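You operate a simulated robot arm through the tools that you are given. There is no shell and no other tool. Be economical: measure what you need, move in short steps, check, and stop when the job is done.

The job below is to be done with a simulated two-armed robot. You get a single attempt, and the scene is never put back.

TASK
Pick up the tube for dies with one hand, pass it to the other hand and put it on the steel top of the roller table. Set down upright: tube for dies.

The check looks at the end state, three seconds after you hand in, the way a careful person would. Anything else that was tipped, shoved, dropped, spilled or broken makes it a failure.

THE ROBOT
Two 7-joint arms with four-finger grippers on one trunk, on a base that drives. Base frame: it is fixed to the floor where the robot stands at the start and does not move with it; the origin is under the middle of the robot, x ahead of it, y to its left, z up; the surface under the hand at the start is at about z = 82. Readings come in cm, rad, newtons and seconds.
The left shoulder is at the start at [4, 18.1, 113], the right one opposite. With the tool pointing down near the work surface each hand reaches from about 32 to 84 cm from the robot's upright axis, wherever it stands, measured 20 degrees to its own side. Places, roughly: steel top of the roller table [70, -280, 80]. Payload 3.67 kg a hand.
Tool frame (each hand has its own): the origin (TCP) lies between the finger pads and is the grasp point; the fingertips stand 2.8 cm ahead of it; z points along the fingers, y is the line along which they close. The gripper opens to 11.2 cm. The gripper's body begins 7.3 cm behind the TCP.
Orientation is told as [roll, pitch, yaw] about the base's x, y, z axes, in that order, counted from this pose: with the fingers straight down and closing along the base's y, the tool's x points along the base's -x, its y along +y and its z along -z.

THE INTERFACE
- The arms move only by the tool arm_command. It takes "left_steps", "right_steps" or both (then of equal length, played together; a hand with none holds still); each is text: rows parted by semicolons, each of 6 numbers parted by spaces: the shift along the base's x, y, z in cm, then the turn, a rotation vector about the base's x, y, z in rad. In form: dx dy dz wx wy wz; .... A call has 1 to 8 rows; each row is the pose to reach, as a shift and turn from the pose commanded when the call began. "left_grip" and "right_grip" are, for a hand that has rows, the opening, from 0 (shut) to 1 (fully open), set as the call begins (left out, the last holds). Rows are played at 5 a second. More than 5 cm and 0.15 rad between two rows, or a gripper value outside its range, and nothing of the call is played. A pose out of reach is approached as far as the arm can. The call stops where the force on the tool passes 40 N (or 10 N more than at its start, if that is more) or the arm is blocked; 0.2 s more then pass. Each finger halts on what it meets, pressing with about 45 N; the grip force reading is that of the motor and also rises with nothing between the fingers. The clock runs only during rows and for 0.2 s after the last one: add rows that repeat a pose to give the fingers time. The reply holds the time, the measured pose of the TCP, the force on the tool along the base axes, the opening and the grip force, in the units named above and with some noise, with the torque about the TCP (base axes, N m) and any sound that the robot's microphone picked up.
- Cameras (640 x 400 px; columns grow to the right, rows downward): "scene" is now at [10.27, 1.67, 137.26]; the picture's right is [0.19, -0.98, 0.00], its down [-0.57, -0.11, -0.81] and it looks along [0.80, 0.15, -0.58] (base axes); focal length 249 px, centre (320, 200). "left" rides on the left gripper at [6, 1.8, -10.4] in its tool frame; the picture's right is [-0.29, 0.96, 0.00], its down [-0.80, -0.24, -0.55] and it looks along [-0.53, -0.16, 0.83] (tool axes); focal length 234 px, centre (320, 200). "right" rides on the right gripper at [6, -1.8, -10.4] in its tool frame; the picture's right is [0.29, 0.96, 0.00], its down [-0.80, 0.24, -0.55] and it looks along [-0.53, 0.16, 0.83] (tool axes); focal length 234 px, centre (320, 200).
- get_image(camera): a new picture of that camera. It takes no simulated time.
- lift_body(by): slides the trunk up (or, below 0, down) by that many cm; the arms and the scene camera ride with it, the base frame stays. It gives what a move gives, with no picture.
- drive_base(legs): drives the robot by 1 to 6 legs, each [ahead, left, turn to the left] in cm, cm and rad, along the robot's own axes; the way and the turn of a leg run together, so that a leg with both is an arc; at most 150 cm and 3.142 rad a leg. The arms and the cameras ride along, it lands a little off, and it stops where it bumps. It gives what a move gives.
- turn_head(pan, tilt): turns the head with the scene camera to pan (to the left, within 1.501 rad either way) and tilt (down, from -0.506 to 1.204), counted from straight ahead of the robot. It gives what a move gives.
- probe_pixels(camera, pixels): there is no depth. For up to 12 entries [column, row, z] of the newest picture of that camera ("zoom" is the newest enlarged one), the place [x, y] in the base frame at which the ray of that pixel passes the height z, good to about 0.2 cm, but the place of the scene camera against the robot may be out by one fixed shift of up to 1.8 cm in any direction. It takes no simulated time.
- zoom(camera, box): a new picture of the part [left, top, right, bottom] of that camera's present view, enlarged. It takes no simulated time.
- sign_off(): hands the job in; it is judged then, once.

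Work in short steps. Measure before you move; look again where a grasp or a placing could have gone wrong, and mend it. You have 80 turns and 62 pictures in all, those below and enlarged ones among them. Open the grippers and draw the arms clear of the work before you hand the job in, unless the task says otherwise; then end with one line.

The tools are called as name(argument=value, ...) on one line, values as JSON. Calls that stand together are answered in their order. arm_command: Moves the arms, as the interface text tells. Its arguments: {"type":"object","properties":{"left_steps":{"type":"string"},"left_grip":{"type":"number"},"right_steps":{"type":"string"},"right_grip":{"type":"number"}},"required":[]} The other tools are called the same way: lift_body (by) slides the trunk up or down; drive_base (legs) drives the base; turn_head (pan, tilt) turns the head that bears the scene camera; get_image (camera) takes a picture; probe_pixels (camera, pixels) gives the place at which the rays of pixels pass given heights; zoom (camera, box) takes an enlarged picture of a part of a camera's view; sign_off () hands the job in.

At the start:

```text
time_s: 0.0
left_tool_pos: [41.18, 29.49, 109.72]
left_ee_rot: [0.001, 0.0, 0.002]
left_ft_force: [-1.0, -0.6, -0.3]
left_wrist_torque: [0.02, 0.0, -0.02]
left_grip_width: 11.19
left_finger_force: 0.0
right_tool_pos: [49.74, -9.87, 107.48]
right_ee_rot: [0.001, 0.0, -0.001]
right_ft_force: [0.3, 0.9, -0.6]
right_wrist_torque: [0.0, -0.04, 0.02]
right_grip_width: 11.21
right_finger_force: 0.0
trunk travel left (down, up): [-25.0, 26.4]
robot x, y, heading: [-0.2, 0.02, 0.003]
head pan, tilt: [0.19, 0.623]
```

scene: 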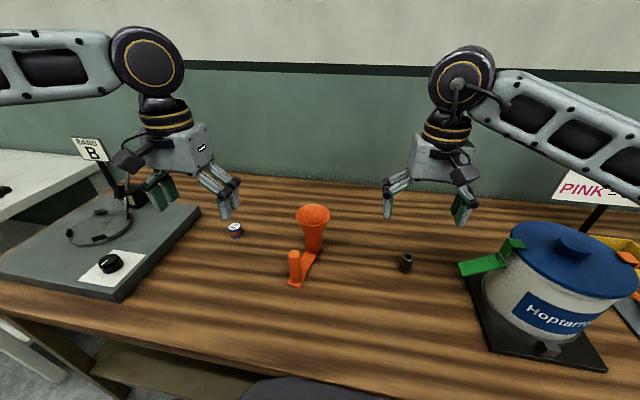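
right: 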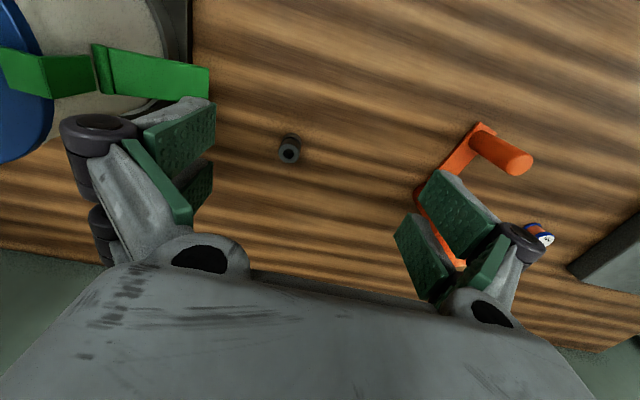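
left: 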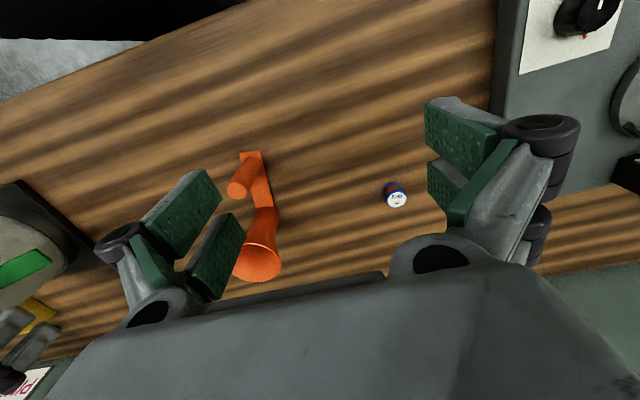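

The scene shows an orange flared tube on a foot with a post at about (305,245), and other small things. I zoom in to tell them apart.

zoom(camera="scene", box=[210, 180, 430, 310])

zoom(camera="left", box=[180, 120, 430, 290])

```text
2.91 times, centred on (320, 245) of scene
```

zoom: 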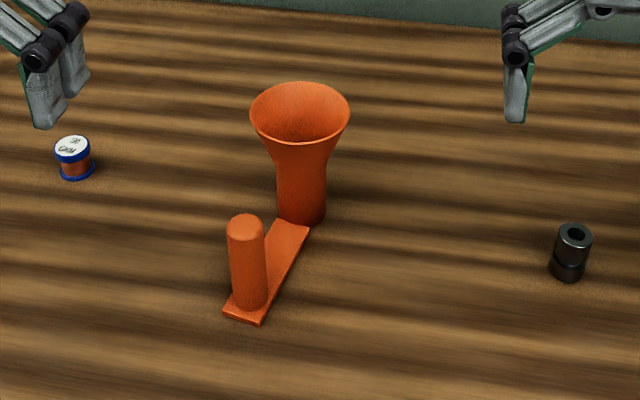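

```text
2.35 times, centred on (305, 205) of left
```

zoom: 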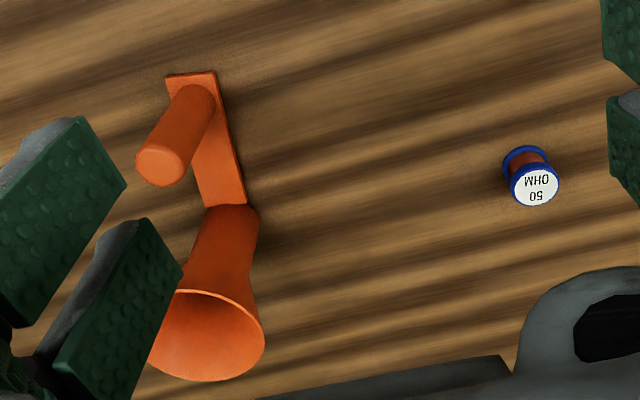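

The orange piece (flared tube joined by a plate to a post) is the candidate; I look closer at the dark cylinder at (405,262) and turn the head to survey the surroundings and the roller table.

zoom(camera="right", box=[240, 110, 340, 190])

turn_head(pan=-1.2, tilt=0.3)

get_image(camera="scene")

```text
5.00 times, centred on (290, 150) of right
```

zoom: 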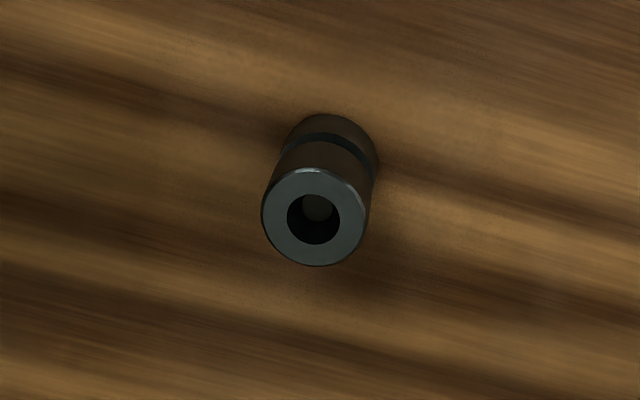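

```text
time_s: 1.5
left_tool_pos: [41.23, 29.5, 109.59]
left_ee_rot: [0.0, -0.001, 0.001]
left_ft_force: [-0.3, -0.1, -1.0]
left_wrist_torque: [-0.04, 0.05, 0.02]
left_grip_width: 11.19
left_finger_force: 0.0
right_tool_pos: [49.78, -9.98, 107.42]
right_ee_rot: [-0.001, -0.002, 0.0]
right_ft_force: [0.2, -0.6, 0.3]
right_wrist_torque: [-0.02, 0.01, -0.04]
right_grip_width: 11.19
right_finger_force: 0.1
trunk travel left (down, up): [-25.0, 26.4]
robot x, y, heading: [-0.08, 0.06, -0.002]
head pan, tilt: [-1.201, 0.3]
```

```text
55 pictures are left
```

scene: 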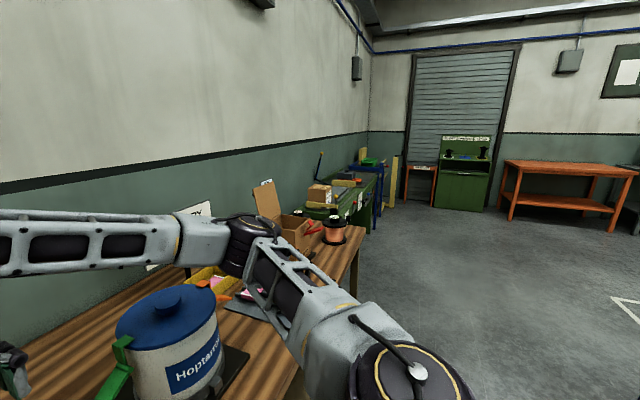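

I see further benches to the right: green table at (340,200), a copper object at (333,228), trays by (215,280). I zoom in on these.

zoom(camera="scene", box=[180, 150, 400, 310])

zoom(camera="scene", box=[380, 120, 640, 280])

```text
2.50 times, centred on (290, 230) of scene
```

zoom: 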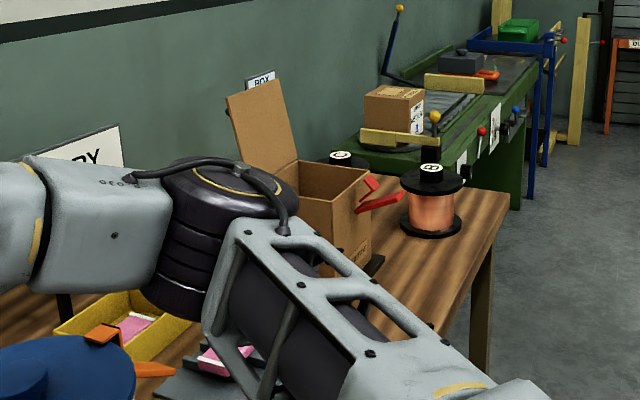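

```text
2.46 times, centred on (510, 200) of scene
```

zoom: 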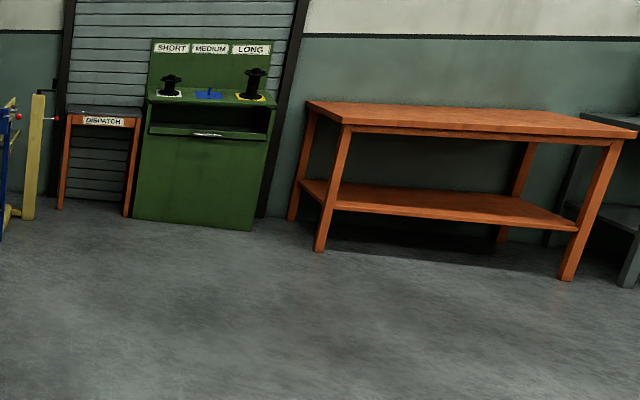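

The green bench beyond looks like the roller table. I look left too in case another candidate tube stands there.

turn_head(pan=0.9, tilt=0.5)

get_image(camera="scene")

turn_head(pan=0.1, tilt=0.75)

get_image(camera="scene")

```text
time_s: 3.5
left_tool_pos: [41.28, 29.51, 109.58]
left_ee_rot: [-0.001, 0.001, 0.0]
left_ft_force: [0.2, -0.5, 0.1]
left_wrist_torque: [0.04, 0.02, 0.0]
left_grip_width: 11.21
left_finger_force: 0.1
right_tool_pos: [49.58, -9.87, 107.55]
right_ee_rot: [-0.001, 0.002, 0.0]
right_ft_force: [0.5, 0.1, 0.4]
right_wrist_torque: [-0.01, -0.01, 0.0]
right_grip_width: 11.22
right_finger_force: 0.0
trunk travel left (down, up): [-25.0, 26.4]
robot x, y, heading: [0.1, 0.02, 0.003]
head pan, tilt: [0.901, 0.499]
```

```text
52 pictures are left
```

scene: 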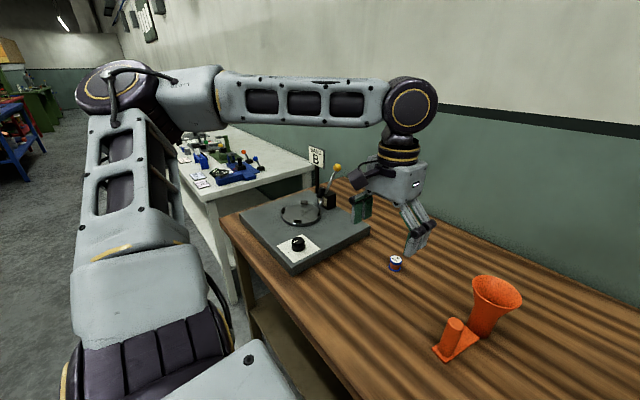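

```text
time_s: 4.7
left_tool_pos: [41.19, 29.39, 109.59]
left_ee_rot: [0.001, 0.002, 0.001]
left_ft_force: [0.4, 0.3, -0.7]
left_wrist_torque: [-0.02, 0.05, 0.03]
left_grip_width: 11.21
left_finger_force: 0.0
right_tool_pos: [49.73, -10.02, 107.5]
right_ee_rot: [0.0, -0.001, -0.001]
right_ft_force: [0.0, -0.2, -0.3]
right_wrist_torque: [0.0, 0.02, 0.02]
right_grip_width: 11.17
right_finger_force: 0.1
trunk travel left (down, up): [-25.0, 26.4]
robot x, y, heading: [-0.28, -0.17, -0.002]
head pan, tilt: [0.099, 0.75]
```

```text
51 pictures are left
```

scene: 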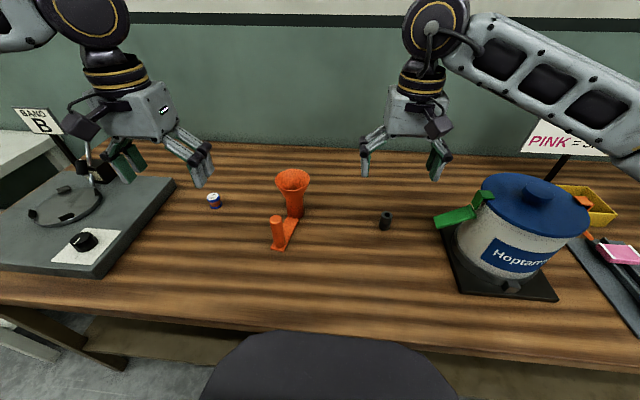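

I take the orange tube. I zoom for exact measurement of its post and waist.

zoom(camera="scene", box=[200, 140, 400, 265])

```text
3.20 times, centred on (300, 202) of scene
```

zoom: 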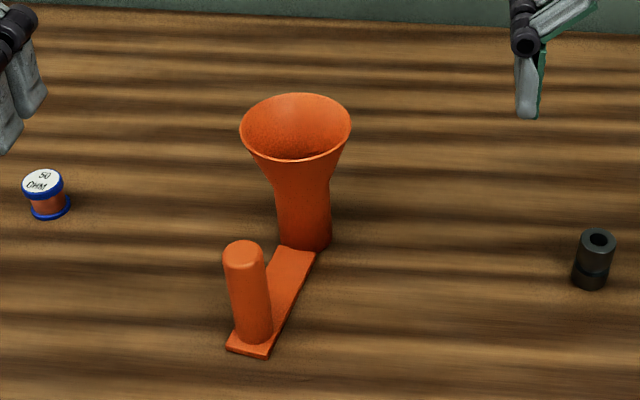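

Probing plate corners, post base and top, tube base, and rim at several heights.

probe_pixels(camera="zoom", pixels=[[226, 350, 82], [267, 358, 82], [254, 343, 83], [237, 332, 83], [272, 332, 83], [278, 240, 82], [331, 240, 82], [306, 250, 82], [315, 254, 83], [279, 245, 83], [240, 128, 98], [351, 128, 98]])

probe_pixels(camera="zoom", pixels=[[244, 252, 92], [244, 252, 94], [244, 252, 90], [295, 94, 98], [295, 160, 98], [295, 94, 96], [295, 160, 96], [240, 128, 96], [351, 128, 96], [295, 94, 94], [295, 160, 94], [351, 128, 94]])

```text
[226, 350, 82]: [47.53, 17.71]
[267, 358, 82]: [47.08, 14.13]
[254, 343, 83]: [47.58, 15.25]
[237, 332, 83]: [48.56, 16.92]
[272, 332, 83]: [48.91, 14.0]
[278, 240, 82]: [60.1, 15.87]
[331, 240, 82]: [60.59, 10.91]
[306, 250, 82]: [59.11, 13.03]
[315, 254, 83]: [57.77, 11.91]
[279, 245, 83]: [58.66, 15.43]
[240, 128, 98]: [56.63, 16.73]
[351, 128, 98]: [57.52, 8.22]
```

```text
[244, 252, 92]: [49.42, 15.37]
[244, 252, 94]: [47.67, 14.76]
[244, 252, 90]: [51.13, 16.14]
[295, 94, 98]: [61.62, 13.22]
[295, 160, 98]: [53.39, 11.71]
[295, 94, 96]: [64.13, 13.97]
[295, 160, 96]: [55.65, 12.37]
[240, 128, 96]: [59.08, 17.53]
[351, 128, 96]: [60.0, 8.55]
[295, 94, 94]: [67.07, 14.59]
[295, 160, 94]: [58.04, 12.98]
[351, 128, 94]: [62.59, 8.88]
```

Scene estimate: tube axis near (61.5,13.4), rim z≈95, post near (49,15.4), top z≈92. The scene camera may be shifted, so I cross-check with the left wrist camera (post top centre ≈(238,190), plate near-end corners ≈(239,152),(260,150)).

get_image(camera="left")

probe_pixels(camera="left", pixels=[[239, 152, 82], [260.3, 149.7, 82], [237.8, 190.1, 92], [237.8, 190.1, 91], [237.8, 190.1, 93], [273.5, 206.3, 83], [230.5, 265, 95], [281.6, 262, 95], [258, 281, 95], [396, 200, 85]])

```text
49 pictures are left
```

left: 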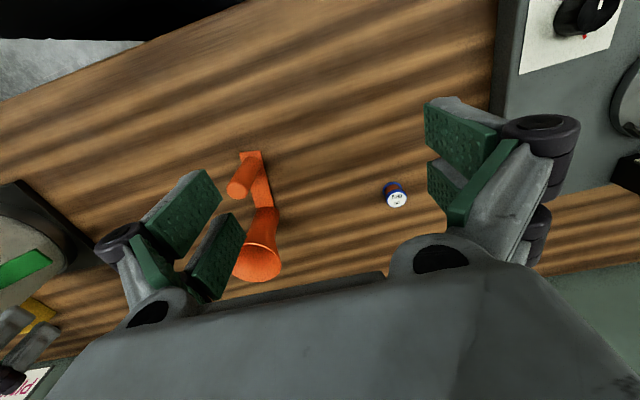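

```text
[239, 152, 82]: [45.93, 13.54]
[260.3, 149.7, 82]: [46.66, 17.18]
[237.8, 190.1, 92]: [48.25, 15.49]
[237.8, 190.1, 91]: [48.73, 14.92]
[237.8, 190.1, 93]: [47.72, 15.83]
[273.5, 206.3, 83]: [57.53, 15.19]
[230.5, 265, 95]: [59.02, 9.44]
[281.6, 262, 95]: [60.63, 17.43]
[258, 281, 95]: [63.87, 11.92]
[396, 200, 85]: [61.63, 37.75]
```

Left camera suggests the scene is off by about (+1,+0.5): post axis ≈(48.1,15.0), tube axis ≈(60.5,12.9). Plan: left hand grips the post low, tilted 50° from vertical and yawed; then right hand takes the post's top from above and places it. First pitch the left hand.

arm_command(left_steps="0 0 0 0 -0.145 0; 0 0 0 0 -0.29 0; 0 0 0 0 -0.435 0; 0 0 0 0 -0.58 0; 0 0 0 0 -0.725 0; 0 0 0 0 -0.873 0; 0 0 0 0 -0.873 0", left_grip=0.8)

arm_command(left_steps="0 0 0 0 0 -0.14; 0 0 0 0 0 -0.28; 0 0 0 0 0 -0.42; 0 0 0 0 0 -0.56; 0 0 0 0 0 -0.7; 0 0 0 0 0 -0.7")

```text
time_s: 6.3
left_tool_pos: [46.87, 30.5, 112.77]
left_ee_rot: [-0.002, -0.874, 0.002]
left_ft_force: [0.3, 0.4, 0.5]
left_wrist_torque: [0.0, 0.01, -0.01]
left_grip_width: 8.96
left_finger_force: 0.1
left hand out of reach, approached as far as the arm can: row 5, 6, 7
right_tool_pos: [49.62, -9.91, 107.46]
right_ee_rot: [0.0, 0.001, -0.001]
right_ft_force: [0.7, -0.4, 0.4]
right_wrist_torque: [0.03, 0.03, -0.02]
right_grip_width: 11.2
right_finger_force: 0.1
trunk travel left (down, up): [-25.0, 26.4]
robot x, y, heading: [-0.16, -0.17, -0.001]
head pan, tilt: [0.099, 0.75]
```

```text
time_s: 7.7
left_tool_pos: [46.93, 30.61, 112.62]
left_ee_rot: [-0.002, -0.872, -0.699]
left_ft_force: [0.0, -0.7, 0.4]
left_wrist_torque: [0.01, -0.03, 0.02]
left_grip_width: 8.94
left_finger_force: 0.0
right_tool_pos: [49.68, -10.04, 107.49]
right_ee_rot: [0.0, 0.0, 0.001]
right_ft_force: [0.1, 0.8, -0.5]
right_wrist_torque: [-0.03, 0.01, 0.02]
right_grip_width: 11.19
right_finger_force: 0.2
trunk travel left (down, up): [-25.0, 26.4]
robot x, y, heading: [-0.01, -0.05, 0.006]
head pan, tilt: [0.099, 0.75]
```

The left arm was too close to the trunk, so I back the base off 15 cm to give it room.

drive_base(legs=[[-15, 0, 0]])

get_image(camera="left")

```text
time_s: 9.1
left_tool_pos: [32.05, 30.57, 112.73]
left_ee_rot: [-0.001, -0.875, -0.7]
left_ft_force: [-0.1, -0.4, 0.1]
left_wrist_torque: [0.03, -0.02, 0.03]
left_grip_width: 8.94
left_finger_force: 0.0
right_tool_pos: [34.81, -9.91, 107.53]
right_ee_rot: [-0.001, 0.001, 0.0]
right_ft_force: [0.6, 0.4, 0.2]
right_wrist_torque: [0.01, -0.04, -0.01]
right_grip_width: 11.2
right_finger_force: 0.0
trunk travel left (down, up): [-25.0, 26.4]
robot x, y, heading: [-15.07, 0.08, 0.002]
head pan, tilt: [0.099, 0.75]
```

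```text
48 pictures are left
```

left: 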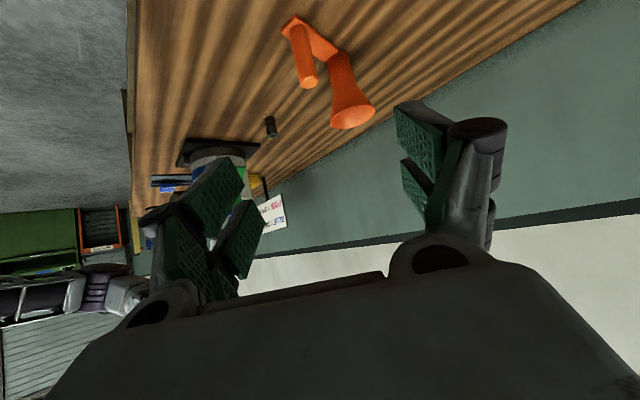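

Post seen at (305,60). I bring the left hand down to a pre-approach point behind the post at z≈92.

arm_command(left_steps="1.5 -1.8 -4 0 0 0; 3 -3.7 -8 0 0 0; 4.5 -5.5 -12 0 0 0; 6 -7.3 -16 0 0 0; 6.35 -7.5 -20 0 0 0; 6.35 -7.5 -20.7 0 0 0; 6.35 -7.5 -20.7 0 0 0")

get_image(camera="left")

get_image(camera="scene")

```text
time_s: 10.7
left_tool_pos: [38.63, 22.99, 92.18]
left_ee_rot: [-0.001, -0.875, -0.699]
left_ft_force: [0.5, -0.5, 0.8]
left_wrist_torque: [-0.01, -0.01, -0.02]
left_grip_width: 8.95
left_finger_force: 0.0
right_tool_pos: [34.85, -9.92, 107.47]
right_ee_rot: [-0.001, 0.0, 0.002]
right_ft_force: [0.2, -0.6, 0.1]
right_wrist_torque: [0.0, 0.01, -0.01]
right_grip_width: 11.2
right_finger_force: 0.0
trunk travel left (down, up): [-25.0, 26.4]
robot x, y, heading: [-15.21, 0.11, 0.003]
head pan, tilt: [0.099, 0.75]
```

```text
47 pictures are left
```

left: 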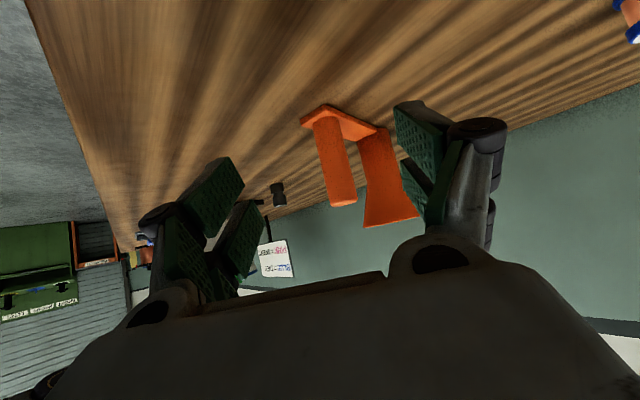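

```text
46 pictures are left
```

scene: 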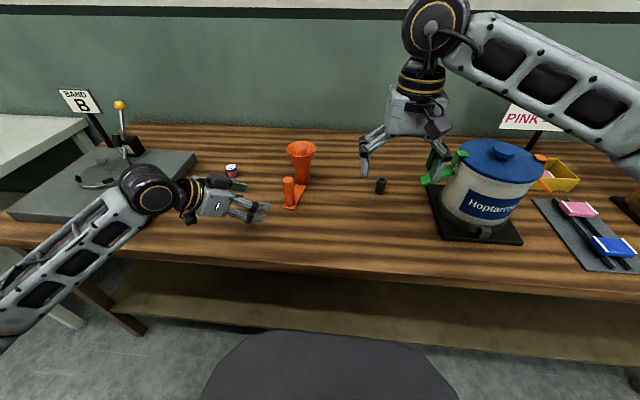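

I probe the post's base (324,122) and top (341,197) from the left camera for an unbiased fix.

probe_pixels(camera="left", pixels=[[314, 124, 83], [341, 119, 83], [328, 120, 83], [330, 205, 91], [356, 202, 91], [343, 203, 91.5], [343, 203, 90.5], [301, 124, 82.5], [377, 127, 82.5], [352, 142, 83]])

zoom(camera="left", box=[270, 80, 450, 240])

```text
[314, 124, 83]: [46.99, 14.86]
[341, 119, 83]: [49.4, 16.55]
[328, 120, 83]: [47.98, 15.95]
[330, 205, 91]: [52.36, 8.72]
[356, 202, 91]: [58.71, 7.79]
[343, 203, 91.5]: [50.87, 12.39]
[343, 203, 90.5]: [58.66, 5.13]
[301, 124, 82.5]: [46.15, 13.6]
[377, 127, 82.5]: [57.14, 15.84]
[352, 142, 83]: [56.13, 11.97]
```

```text
2.50 times, centred on (360, 160) of left
```

zoom: 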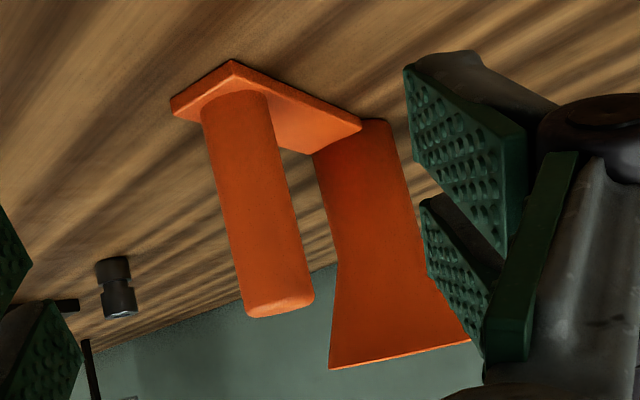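

Post axis ≈(48.3,15.2), top ≈91.8. I descend to z≈86 and advance most of the way along the pointing direction.

arm_command(left_steps="0 0 -3 0 0 0; 0 0 -6.1 0 0 0; 2 -1.6 -6.1 0 0 0; 4 -3.2 -6.1 0 0 0; 6 -4.8 -6.1 0 0 0; 6 -4.8 -6.1 0 0 0")

get_image(camera="left")

```text
time_s: 12.1
left_tool_pos: [44.4, 18.33, 85.83]
left_ee_rot: [-0.001, -0.872, -0.697]
left_ft_force: [-0.3, -0.1, -0.8]
left_wrist_torque: [0.05, 0.01, -0.02]
left_grip_width: 8.97
left_finger_force: 0.0
right_tool_pos: [34.79, -10.03, 107.43]
right_ee_rot: [0.001, 0.0, 0.0]
right_ft_force: [0.2, -0.5, -0.9]
right_wrist_torque: [0.01, -0.05, 0.01]
right_grip_width: 11.2
right_finger_force: 0.1
trunk travel left (down, up): [-25.0, 26.4]
robot x, y, heading: [-14.98, 0.37, 0.003]
head pan, tilt: [0.099, 0.75]
```

```text
44 pictures are left
```

left: 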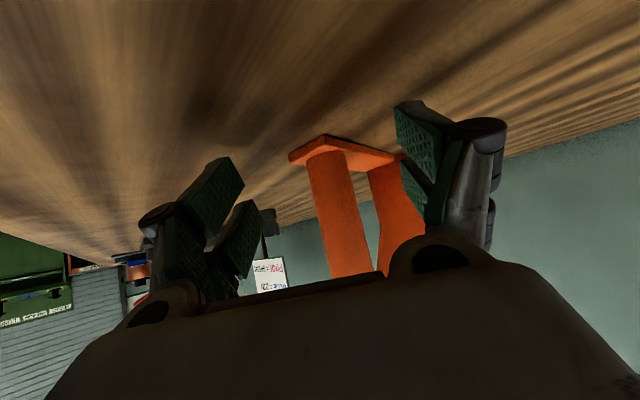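

Post (325,165) lies centred between the fingers. I advance the last 4.4 cm and close.

arm_command(left_steps="1.7 -1.4 0.1 0 0 0; 3.4 -2.75 0.2 0 0 0; 3.4 -2.75 0.2 0 0 0")

get_image(camera="left")

zoom(camera="scene", box=[200, 130, 360, 240])

```text
time_s: 12.8
left_tool_pos: [47.92, 15.48, 86.16]
left_ee_rot: [-0.003, -0.874, -0.698]
left_ft_force: [-0.3, -0.1, -0.9]
left_wrist_torque: [-0.01, 0.0, 0.0]
left_grip_width: 8.96
left_finger_force: 0.1
right_tool_pos: [34.86, -9.93, 107.39]
right_ee_rot: [-0.001, 0.001, 0.001]
right_ft_force: [-0.4, 0.5, -0.5]
right_wrist_torque: [-0.01, 0.0, 0.0]
right_grip_width: 11.19
right_finger_force: 0.1
trunk travel left (down, up): [-25.0, 26.4]
robot x, y, heading: [-14.73, -0.07, -0.001]
head pan, tilt: [0.099, 0.75]
```

```text
43 pictures are left
```

left: 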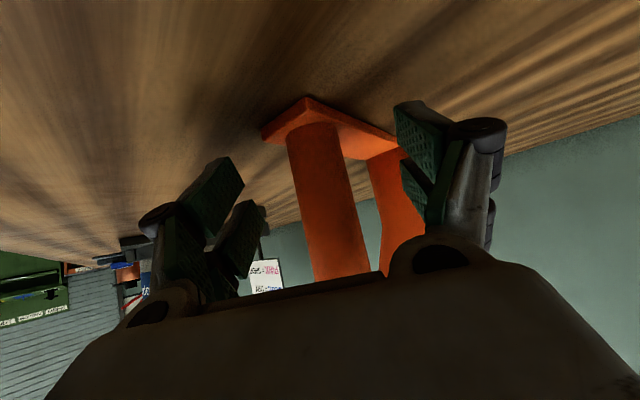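

```text
3.64 times, centred on (280, 185) of scene
```

zoom: 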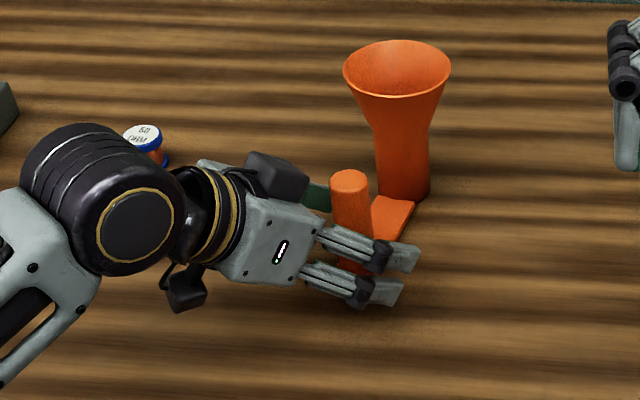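

The post stands between the fingers; I close the left grip.

arm_command(left_steps="0 0 0 0 0 0; 0 0 0 0 0 0; 0 0 0 0 0 0; 0 0 0 0 0 0; 0 0 0 0 0 0", left_grip=0)

zoom(camera="scene", box=[200, 130, 360, 240])

```text
time_s: 14.1
left_tool_pos: [47.86, 15.5, 86.43]
left_ee_rot: [-0.001, -0.879, -0.699]
left_ft_force: [0.0, 3.7, 24.8]
left_wrist_torque: [-0.44, -0.17, 0.34]
left_grip_width: 3.7
left_finger_force: 42.9
right_tool_pos: [34.76, -10.0, 107.5]
right_ee_rot: [0.0, -0.001, -0.002]
right_ft_force: [0.9, -0.2, -0.1]
right_wrist_torque: [0.02, 0.01, 0.01]
right_grip_width: 11.16
right_finger_force: 0.2
trunk travel left (down, up): [-25.0, 26.4]
robot x, y, heading: [-15.01, -0.05, 0.001]
head pan, tilt: [0.099, 0.75]
```

```text
3.64 times, centred on (280, 185) of scene
```

zoom: 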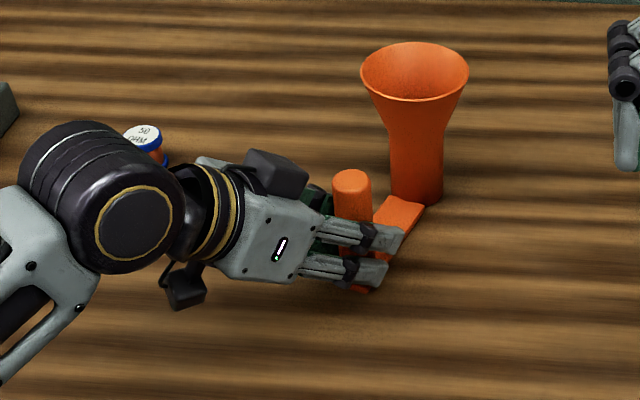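

Width 3.7 with +25 N upward suggests the fingertips clipped the plate's edge, and the tube turned slightly. I open, raise 1 cm, and look.

arm_command(left_steps="0 0 0 0 0 0; 0 0 0 0 0 0; 0 0 1.1 0 0 0; 0 0 1.1 0 0 0", left_grip=0.7)

zoom(camera="left", box=[160, 60, 480, 280])

zoom(camera="scene", box=[200, 130, 360, 240])

```text
time_s: 15.1
left_tool_pos: [47.74, 15.54, 87.09]
left_ee_rot: [0.0, -0.873, -0.698]
left_ft_force: [0.2, 0.0, -0.3]
left_wrist_torque: [0.02, 0.02, -0.03]
left_grip_width: 7.81
left_finger_force: 0.2
right_tool_pos: [34.71, -9.99, 107.4]
right_ee_rot: [0.0, 0.001, -0.001]
right_ft_force: [0.0, -0.3, 0.3]
right_wrist_torque: [0.0, 0.01, 0.03]
right_grip_width: 11.19
right_finger_force: 0.0
trunk travel left (down, up): [-25.0, 26.4]
robot x, y, heading: [-14.92, 0.24, 0.005]
head pan, tilt: [0.099, 0.75]
```

```text
1.82 times, centred on (320, 170) of left
```

zoom: 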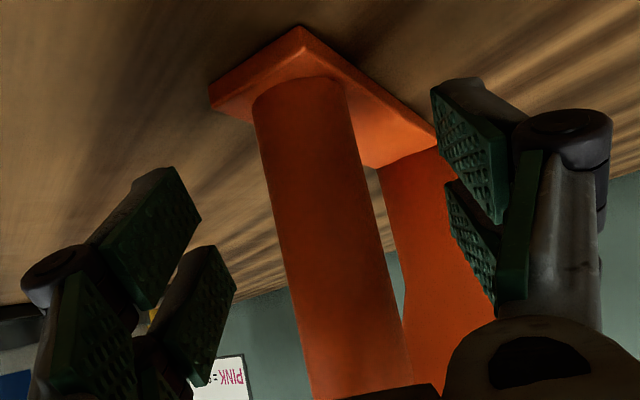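

```text
3.64 times, centred on (280, 185) of scene
```

zoom: 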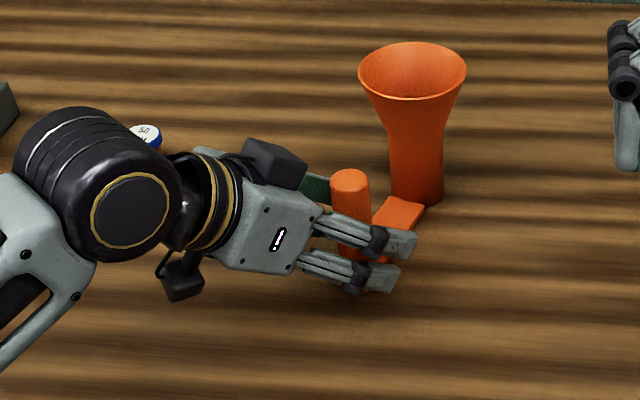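

Upright still. I raise another 0.4, draw back 0.6 cm, and close again.

arm_command(left_steps="-0.45 0.4 0.4 0 0 0; -0.45 0.4 0.4 0 0 0; -0.45 0.4 0.4 0 0 0; -0.45 0.4 0.4 0 0 0; -0.45 0.4 0.4 0 0 0", left_grip=0.5)

arm_command(left_steps="0 0 0 0 0 0; 0 0 0 0 0 0; 0 0 0 0 0 0; 0 0 0 0 0 0; 0 0 0 0 0 0", left_grip=0)

zoom(camera="scene", box=[200, 130, 360, 240])

```text
time_s: 16.2
left_tool_pos: [47.43, 15.9, 87.6]
left_ee_rot: [-0.002, -0.874, -0.698]
left_ft_force: [0.1, 0.1, 0.1]
left_wrist_torque: [0.01, 0.02, 0.02]
left_grip_width: 5.6
left_finger_force: 0.0
right_tool_pos: [34.77, -10.1, 107.41]
right_ee_rot: [0.0, 0.0, -0.001]
right_ft_force: [-0.2, 0.1, 0.2]
right_wrist_torque: [-0.01, 0.0, -0.02]
right_grip_width: 11.22
right_finger_force: 0.2
trunk travel left (down, up): [-25.0, 26.4]
robot x, y, heading: [-14.38, 0.08, 0.0]
head pan, tilt: [0.099, 0.75]
```

```text
time_s: 17.4
left_tool_pos: [47.45, 15.87, 87.58]
left_ee_rot: [-0.002, -0.873, -0.698]
left_ft_force: [-0.1, -0.9, 0.4]
left_wrist_torque: [-0.03, 0.06, 0.0]
left_grip_width: 2.9
left_finger_force: 44.9
right_tool_pos: [34.79, -9.89, 107.48]
right_ee_rot: [0.0, 0.0, -0.001]
right_ft_force: [-0.2, 0.0, -0.6]
right_wrist_torque: [-0.01, 0.03, -0.01]
right_grip_width: 11.21
right_finger_force: 0.1
trunk travel left (down, up): [-25.0, 26.4]
robot x, y, heading: [-14.81, -0.06, 0.003]
head pan, tilt: [0.099, 0.75]
```

```text
3.64 times, centred on (280, 185) of scene
```

zoom: 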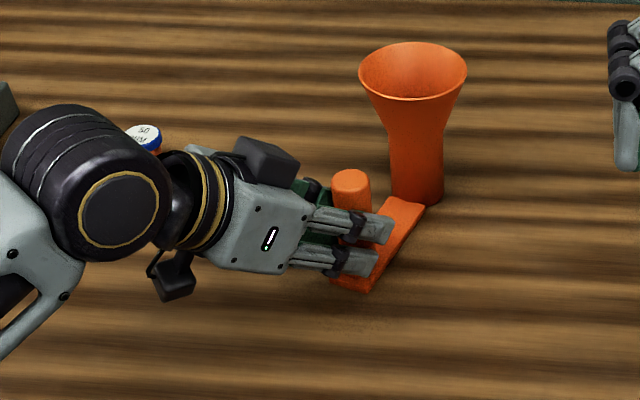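

Solid grip at 2.9 cm, no side force. I lift 15 cm straight up and look.

arm_command(left_steps="0 0 1 0 0 0; 0 0 3 0 0 0; 0 0 6 0 0 0; 0 0 9 0 0 0; 0 0 12 0 0 0; 0 0 15 0 0 0; 0 0 15 0 0 0")

get_image(camera="scene")

```text
time_s: 19.1
left_tool_pos: [47.4, 15.86, 102.66]
left_ee_rot: [0.0, -0.872, -0.7]
left_ft_force: [0.7, 0.2, -1.2]
left_wrist_torque: [0.01, 0.07, 0.02]
left_grip_width: 2.84
left_finger_force: 45.2
right_tool_pos: [34.74, -9.99, 107.51]
right_ee_rot: [0.001, -0.001, 0.0]
right_ft_force: [0.2, 0.4, 0.0]
right_wrist_torque: [-0.02, 0.0, 0.02]
right_grip_width: 11.2
right_finger_force: 0.0
trunk travel left (down, up): [-25.0, 26.4]
robot x, y, heading: [-14.91, 0.18, -0.003]
head pan, tilt: [0.099, 0.75]
```

```text
37 pictures are left
```

scene: 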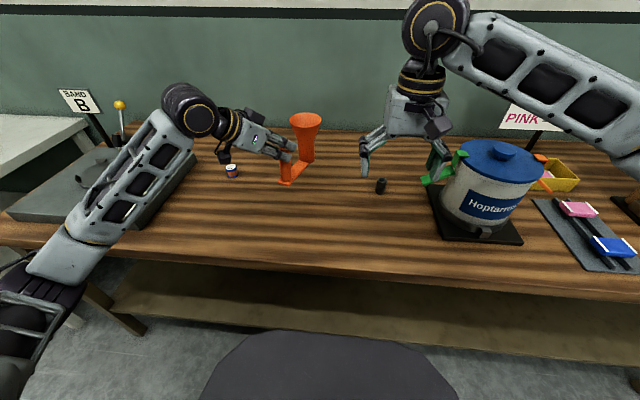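

Tube hangs upright in the left hand. I shift it 10 cm to the right toward the middle, while the right hand rises and yaws 0.87 rad so its fingers close across the left ones.

arm_command(left_steps="0 -1.5 0 0 0 0; 0 -3 0 0 0 0; 0 -5 0 0 0 0; 0 -7 0 0 0 0; 0 -9 0 0 0 0; 0 -10 0 0 0 0; 0 -10 0 0 0 0", right_steps="0 0 2 0 0 0.145; 0 0 4 0 0 0.29; 0 0 6 0 0 0.435; 0 0 8 0 0 0.58; 0 0 10 0 0 0.725; 0 0 12 0 0 0.871; 0 0 12 0 0 0.871", right_grip=0.6)

get_image(camera="right")

get_image(camera="scene")

```text
time_s: 20.6
left_tool_pos: [47.46, 5.9, 102.62]
left_ee_rot: [-0.004, -0.874, -0.697]
left_ft_force: [0.1, -0.4, -1.8]
left_wrist_torque: [0.04, 0.05, 0.0]
left_grip_width: 2.83
left_finger_force: 45.3
right_tool_pos: [34.89, -9.98, 119.38]
right_ee_rot: [0.003, -0.001, 0.873]
right_ft_force: [-0.2, 0.7, -0.6]
right_wrist_torque: [-0.02, 0.05, 0.03]
right_grip_width: 6.73
right_finger_force: 0.2
trunk travel left (down, up): [-25.0, 26.4]
robot x, y, heading: [-14.91, -0.29, -0.0]
head pan, tilt: [0.099, 0.75]
```

```text
36 pictures are left
```

right: 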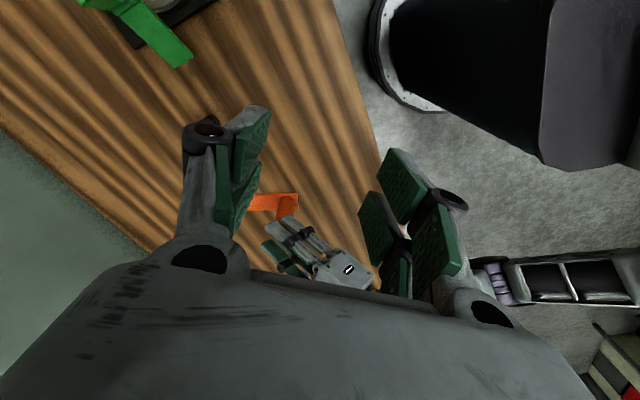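

```text
35 pictures are left
```

scene: 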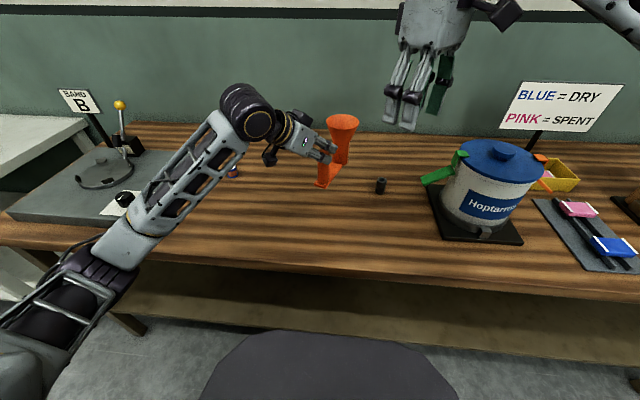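

Post top shows at about (288,205) in the right view. I bring the right hand above the post at z≈117 and check.

arm_command(right_steps="2.7 3 0 0 0 0; 5.4 6 0 0 0 0; 8 9 -0.5 0 0 0; 10.7 12 -1 0 0 0; 13.4 15.2 -2 0 0 0; 13.4 15.2 -2 0 0 0")

get_image(camera="right")

zoom(camera="scene", box=[220, 50, 440, 220])

```text
time_s: 22.1
left_tool_pos: [47.51, 5.92, 102.65]
left_ee_rot: [-0.002, -0.874, -0.697]
left_ft_force: [-1.0, -0.1, -0.4]
left_wrist_torque: [0.03, 0.05, 0.01]
left_grip_width: 2.83
left_finger_force: 45.1
right_tool_pos: [45.57, 5.04, 116.86]
right_ee_rot: [0.0, -0.002, 0.867]
right_ft_force: [-0.8, 0.8, -0.1]
right_wrist_torque: [0.05, -0.01, -0.01]
right_grip_width: 6.72
right_finger_force: 0.0
right hand out of reach, approached as far as the arm can: row 4, 5, 6
trunk travel left (down, up): [-25.0, 26.4]
robot x, y, heading: [-14.44, -0.13, -0.003]
head pan, tilt: [0.099, 0.75]
```

```text
34 pictures are left
```

right: 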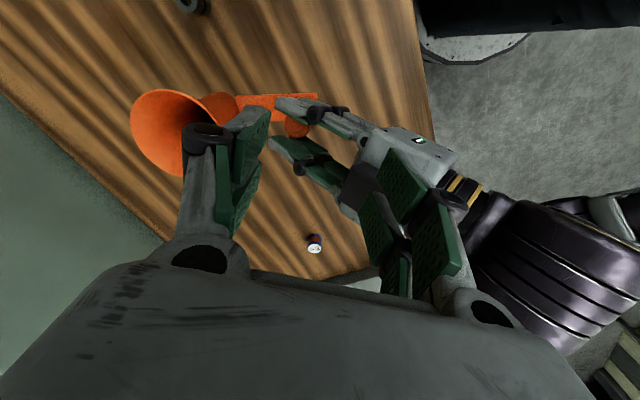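

```text
2.35 times, centred on (330, 135) of scene
```

zoom: 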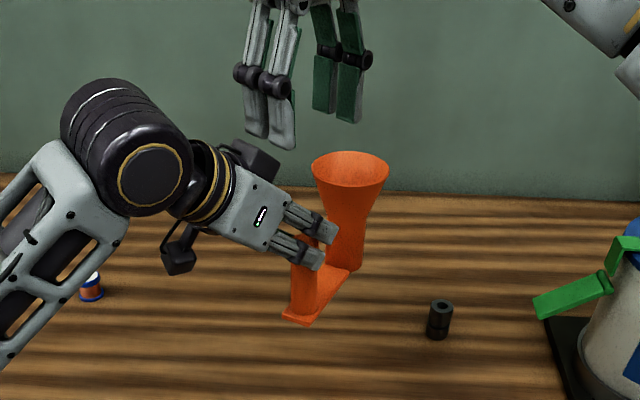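

The right arm was at its reach limit there. I bring the left hand with the tube 6 cm nearer, 5 cm right and 5 cm lower, and send the right hand to just above it.

arm_command(left_steps="-1.5 -1.2 -2 0 0 0; -3 -2.5 -4 0 0 0; -4.5 -3.8 -5 0 0 0; -6 -5 -5 0 0 0; -6 -5 -5 0 0 0", right_steps="-0.8 -1 0 0 0 0; -1.6 -2.2 0 0 0 0; -2.4 -3.6 0 0 0 0; -3.2 -4.8 0 0 0 0; -3.2 -4.8 -2 0 0 0")

get_image(camera="right")

```text
time_s: 23.2
left_tool_pos: [41.48, 0.83, 97.4]
left_ee_rot: [-0.005, -0.872, -0.696]
left_ft_force: [0.9, 0.4, -0.8]
left_wrist_torque: [0.02, 0.04, -0.02]
left_grip_width: 2.83
left_finger_force: 45.1
right_tool_pos: [42.31, 0.33, 114.72]
right_ee_rot: [0.0, 0.002, 0.871]
right_ft_force: [1.6, -0.5, -0.2]
right_wrist_torque: [-0.03, -0.01, 0.0]
right_grip_width: 6.7
right_finger_force: 0.1
trunk travel left (down, up): [-25.0, 26.4]
robot x, y, heading: [-15.07, -0.02, 0.004]
head pan, tilt: [0.099, 0.75]
```

```text
32 pictures are left
```

right: 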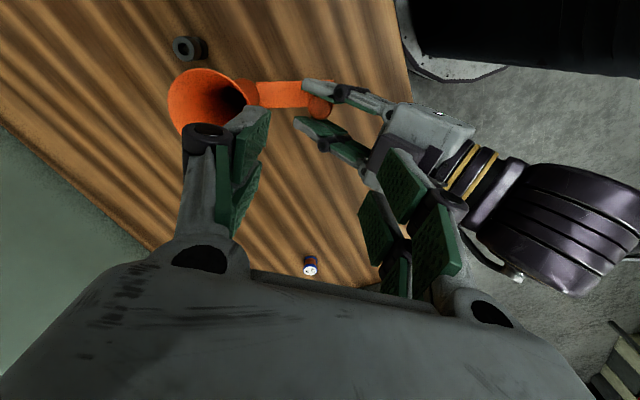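

Closing axis lies along the plate now, with gap to the funnel rim. I zoom on the post top to fix its place.

zoom(camera="right", box=[150, 50, 450, 230])

```text
2.13 times, centred on (300, 140) of right
```

zoom: 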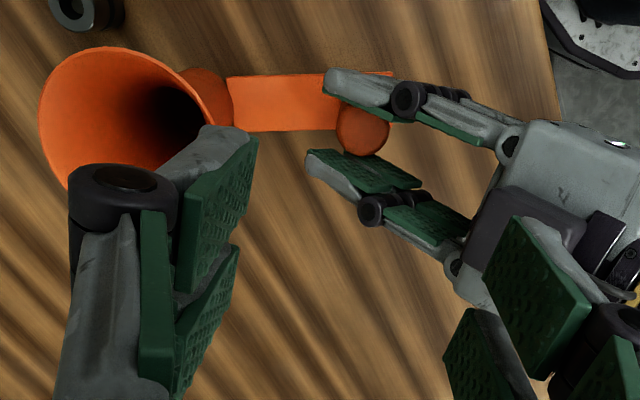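

Post top centre ≈(364,130) in the zoom; probing at z≈101.6.

probe_pixels(camera="zoom", pixels=[[364, 130, 101.6], [337, 130, 101.6], [390, 130, 101.6], [365, 156, 101.6], [364, 130, 100.6], [364, 130, 102.6]])

```text
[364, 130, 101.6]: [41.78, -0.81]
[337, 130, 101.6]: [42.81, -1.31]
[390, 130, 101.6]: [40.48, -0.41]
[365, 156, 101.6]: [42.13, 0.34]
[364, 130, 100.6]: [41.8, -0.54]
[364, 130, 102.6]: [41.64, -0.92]
```

The probe puts the post 0.9 cm sideways of the left hand's midline, which I doubt; I check with the left camera and zoomed scene.

get_image(camera="left")

zoom(camera="scene", box=[260, 60, 440, 220])

```text
30 pictures are left
```

left: 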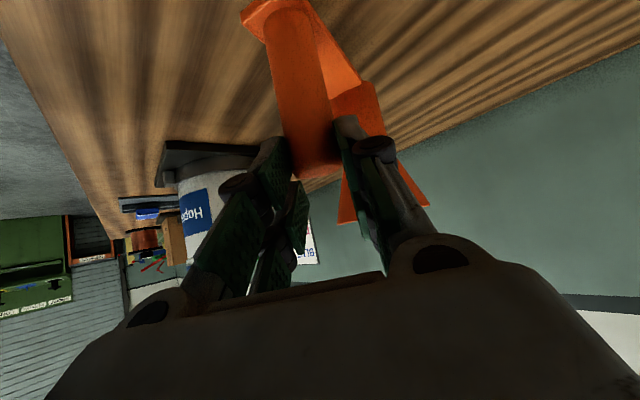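

```text
2.50 times, centred on (350, 140) of scene
```

zoom: 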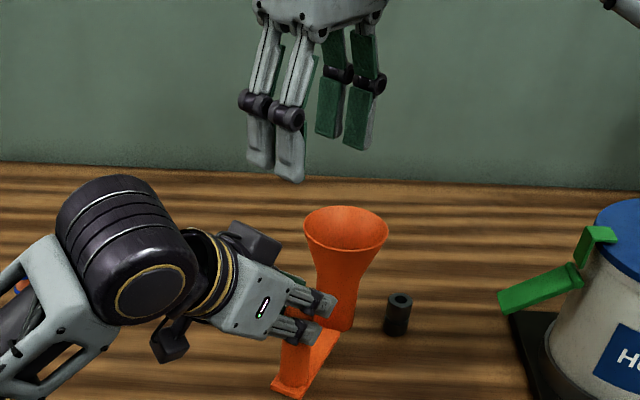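

The pictures suggest the post slipped down in the left fingers during the lift (its top end at (315,172) in the left view sits right between the fingertips). I probe to find the top's true height.

probe_pixels(camera="left", pixels=[[315, 174, 101], [315, 174, 99], [315, 174, 97], [315, 174, 95], [283, 8, 91], [283, 8, 89], [283, 8, 87], [283, 8, 85]])

zoom(camera="left", box=[220, 60, 420, 220])

```text
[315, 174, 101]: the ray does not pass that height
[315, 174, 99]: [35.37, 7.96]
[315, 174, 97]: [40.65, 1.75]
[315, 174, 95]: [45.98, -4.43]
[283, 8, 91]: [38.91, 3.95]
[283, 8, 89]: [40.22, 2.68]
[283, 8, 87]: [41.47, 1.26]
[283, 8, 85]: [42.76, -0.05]
```

```text
2.50 times, centred on (320, 140) of left
```

zoom: 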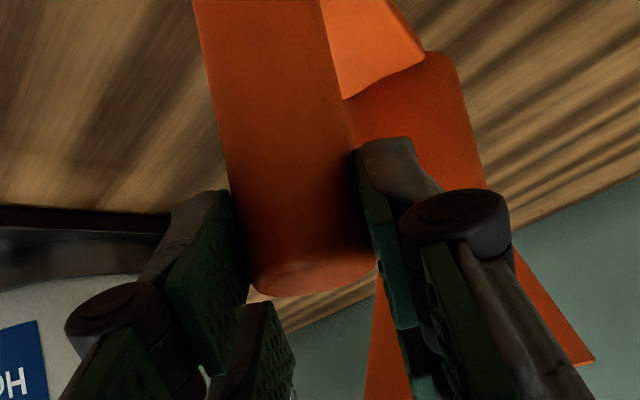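

Post top is now at z≈97, i.e. it slipped ~5 cm during the lift; plate bottom ≈86.5. I will set it back down on the bench still held, regrip lower, then have the right hand take the top. First check free space near the dark bushing.

probe_pixels(camera="scene", pixels=[[380.8, 194, 82], [375.5, 190, 82], [386, 190, 82], [335, 198, 86.5], [355, 190, 86.5], [345, 196, 86.5], [326, 218, 86.5], [335, 219.5, 86.5]])

get_image(camera="scene")

```text
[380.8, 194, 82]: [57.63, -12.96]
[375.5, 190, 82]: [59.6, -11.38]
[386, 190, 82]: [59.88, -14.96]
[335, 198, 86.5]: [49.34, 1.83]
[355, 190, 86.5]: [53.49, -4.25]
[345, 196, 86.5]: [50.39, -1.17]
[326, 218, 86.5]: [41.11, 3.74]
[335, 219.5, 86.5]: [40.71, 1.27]
```

```text
27 pictures are left
```

scene: 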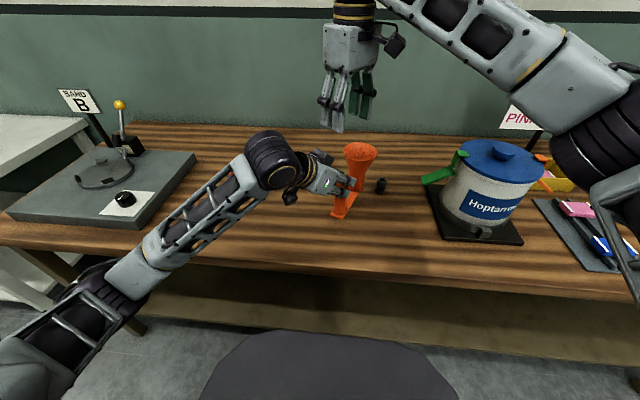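

Bushing is ≈11 cm from the tube foot; safe. I lower the tube to the bench in small steps until contact.

arm_command(left_steps="0 0 -1 0 0 0; 0 0 -2 0 0 0; 0 0 -3 0 0 0; 0 0 -3.5 0 0 0; 0 0 -4 0 0 0; 0 0 -4.4 0 0 0; 0 0 -4.8 0 0 0")

zoom(camera="scene", box=[260, 110, 440, 240])

```text
time_s: 24.9
left_tool_pos: [41.42, 0.77, 93.05]
left_ee_rot: [0.001, -0.88, -0.7]
left_ft_force: [-1.6, 1.3, 13.5]
left_wrist_torque: [0.05, 0.44, -0.07]
left_grip_width: 2.84
left_finger_force: 45.6
right_tool_pos: [42.06, 0.34, 114.72]
right_ee_rot: [0.002, -0.001, 0.871]
right_ft_force: [-0.3, -0.5, 0.5]
right_wrist_torque: [0.0, 0.01, 0.0]
right_grip_width: 6.73
right_finger_force: 0.1
trunk travel left (down, up): [-25.0, 26.4]
robot x, y, heading: [-14.36, 0.19, 0.003]
head pan, tilt: [0.099, 0.75]
```

```text
3.08 times, centred on (350, 175) of scene
```

zoom: 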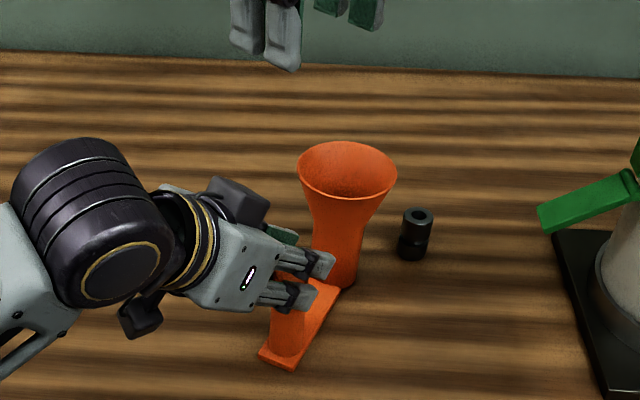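

Contact at z≈93 (13 N), so it rests on the bench. I relieve the pressure and open slightly.

arm_command(left_steps="0 0 0.4 0 0 0; 0 0 0.4 0 0 0")

arm_command(left_steps="0 0 0 0 0 0; 0 0 0 0 0 0; 0 0 0 0 0 0", left_grip=0.5)

zoom(camera="left", box=[160, 0, 480, 220])

zoom(camera="scene", box=[260, 110, 440, 240])

```text
time_s: 25.4
left_tool_pos: [41.43, 0.95, 93.15]
left_ee_rot: [-0.001, -0.874, -0.698]
left_ft_force: [-0.3, 0.4, 1.7]
left_wrist_torque: [-0.2, -0.37, 0.05]
left_grip_width: 2.8
left_finger_force: 44.6
right_tool_pos: [42.32, 0.32, 114.71]
right_ee_rot: [0.0, 0.0, 0.871]
right_ft_force: [-0.6, -0.5, -0.6]
right_wrist_torque: [-0.01, -0.01, 0.01]
right_grip_width: 6.72
right_finger_force: 0.1
trunk travel left (down, up): [-25.0, 26.4]
robot x, y, heading: [-15.0, -0.11, -0.0]
head pan, tilt: [0.099, 0.75]
```

```text
time_s: 26.2
left_tool_pos: [41.52, 0.91, 93.08]
left_ee_rot: [-0.002, -0.871, -0.696]
left_ft_force: [0.0, 0.0, -0.4]
left_wrist_torque: [0.01, 0.02, 0.0]
left_grip_width: 5.62
left_finger_force: 0.1
right_tool_pos: [42.29, 0.28, 114.75]
right_ee_rot: [-0.002, 0.001, 0.872]
right_ft_force: [0.1, 0.0, 0.0]
right_wrist_torque: [-0.01, 0.0, 0.02]
right_grip_width: 6.71
right_finger_force: 0.1
trunk travel left (down, up): [-25.0, 26.4]
robot x, y, heading: [-14.99, 0.21, -0.006]
head pan, tilt: [0.099, 0.75]
```

```text
1.82 times, centred on (320, 110) of left
```

zoom: 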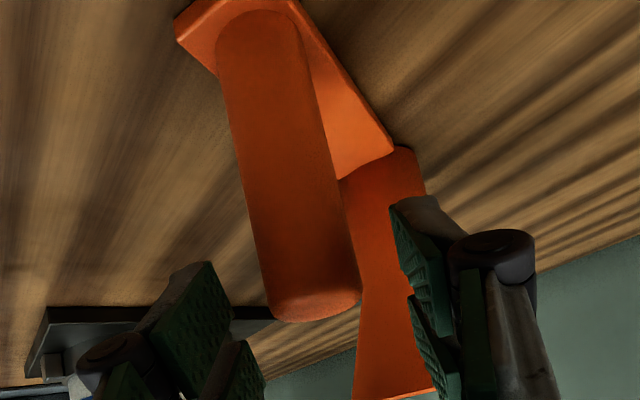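

```text
3.08 times, centred on (350, 175) of scene
```

zoom: 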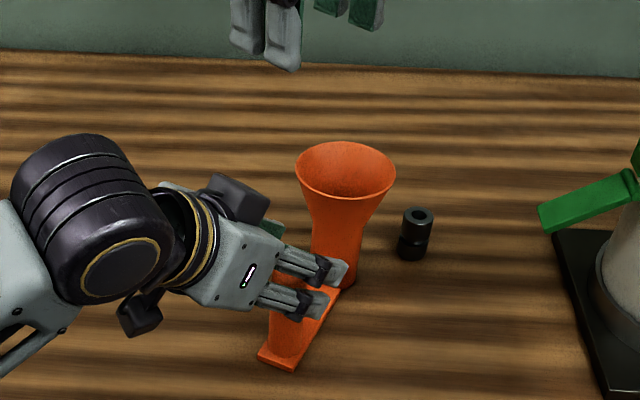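

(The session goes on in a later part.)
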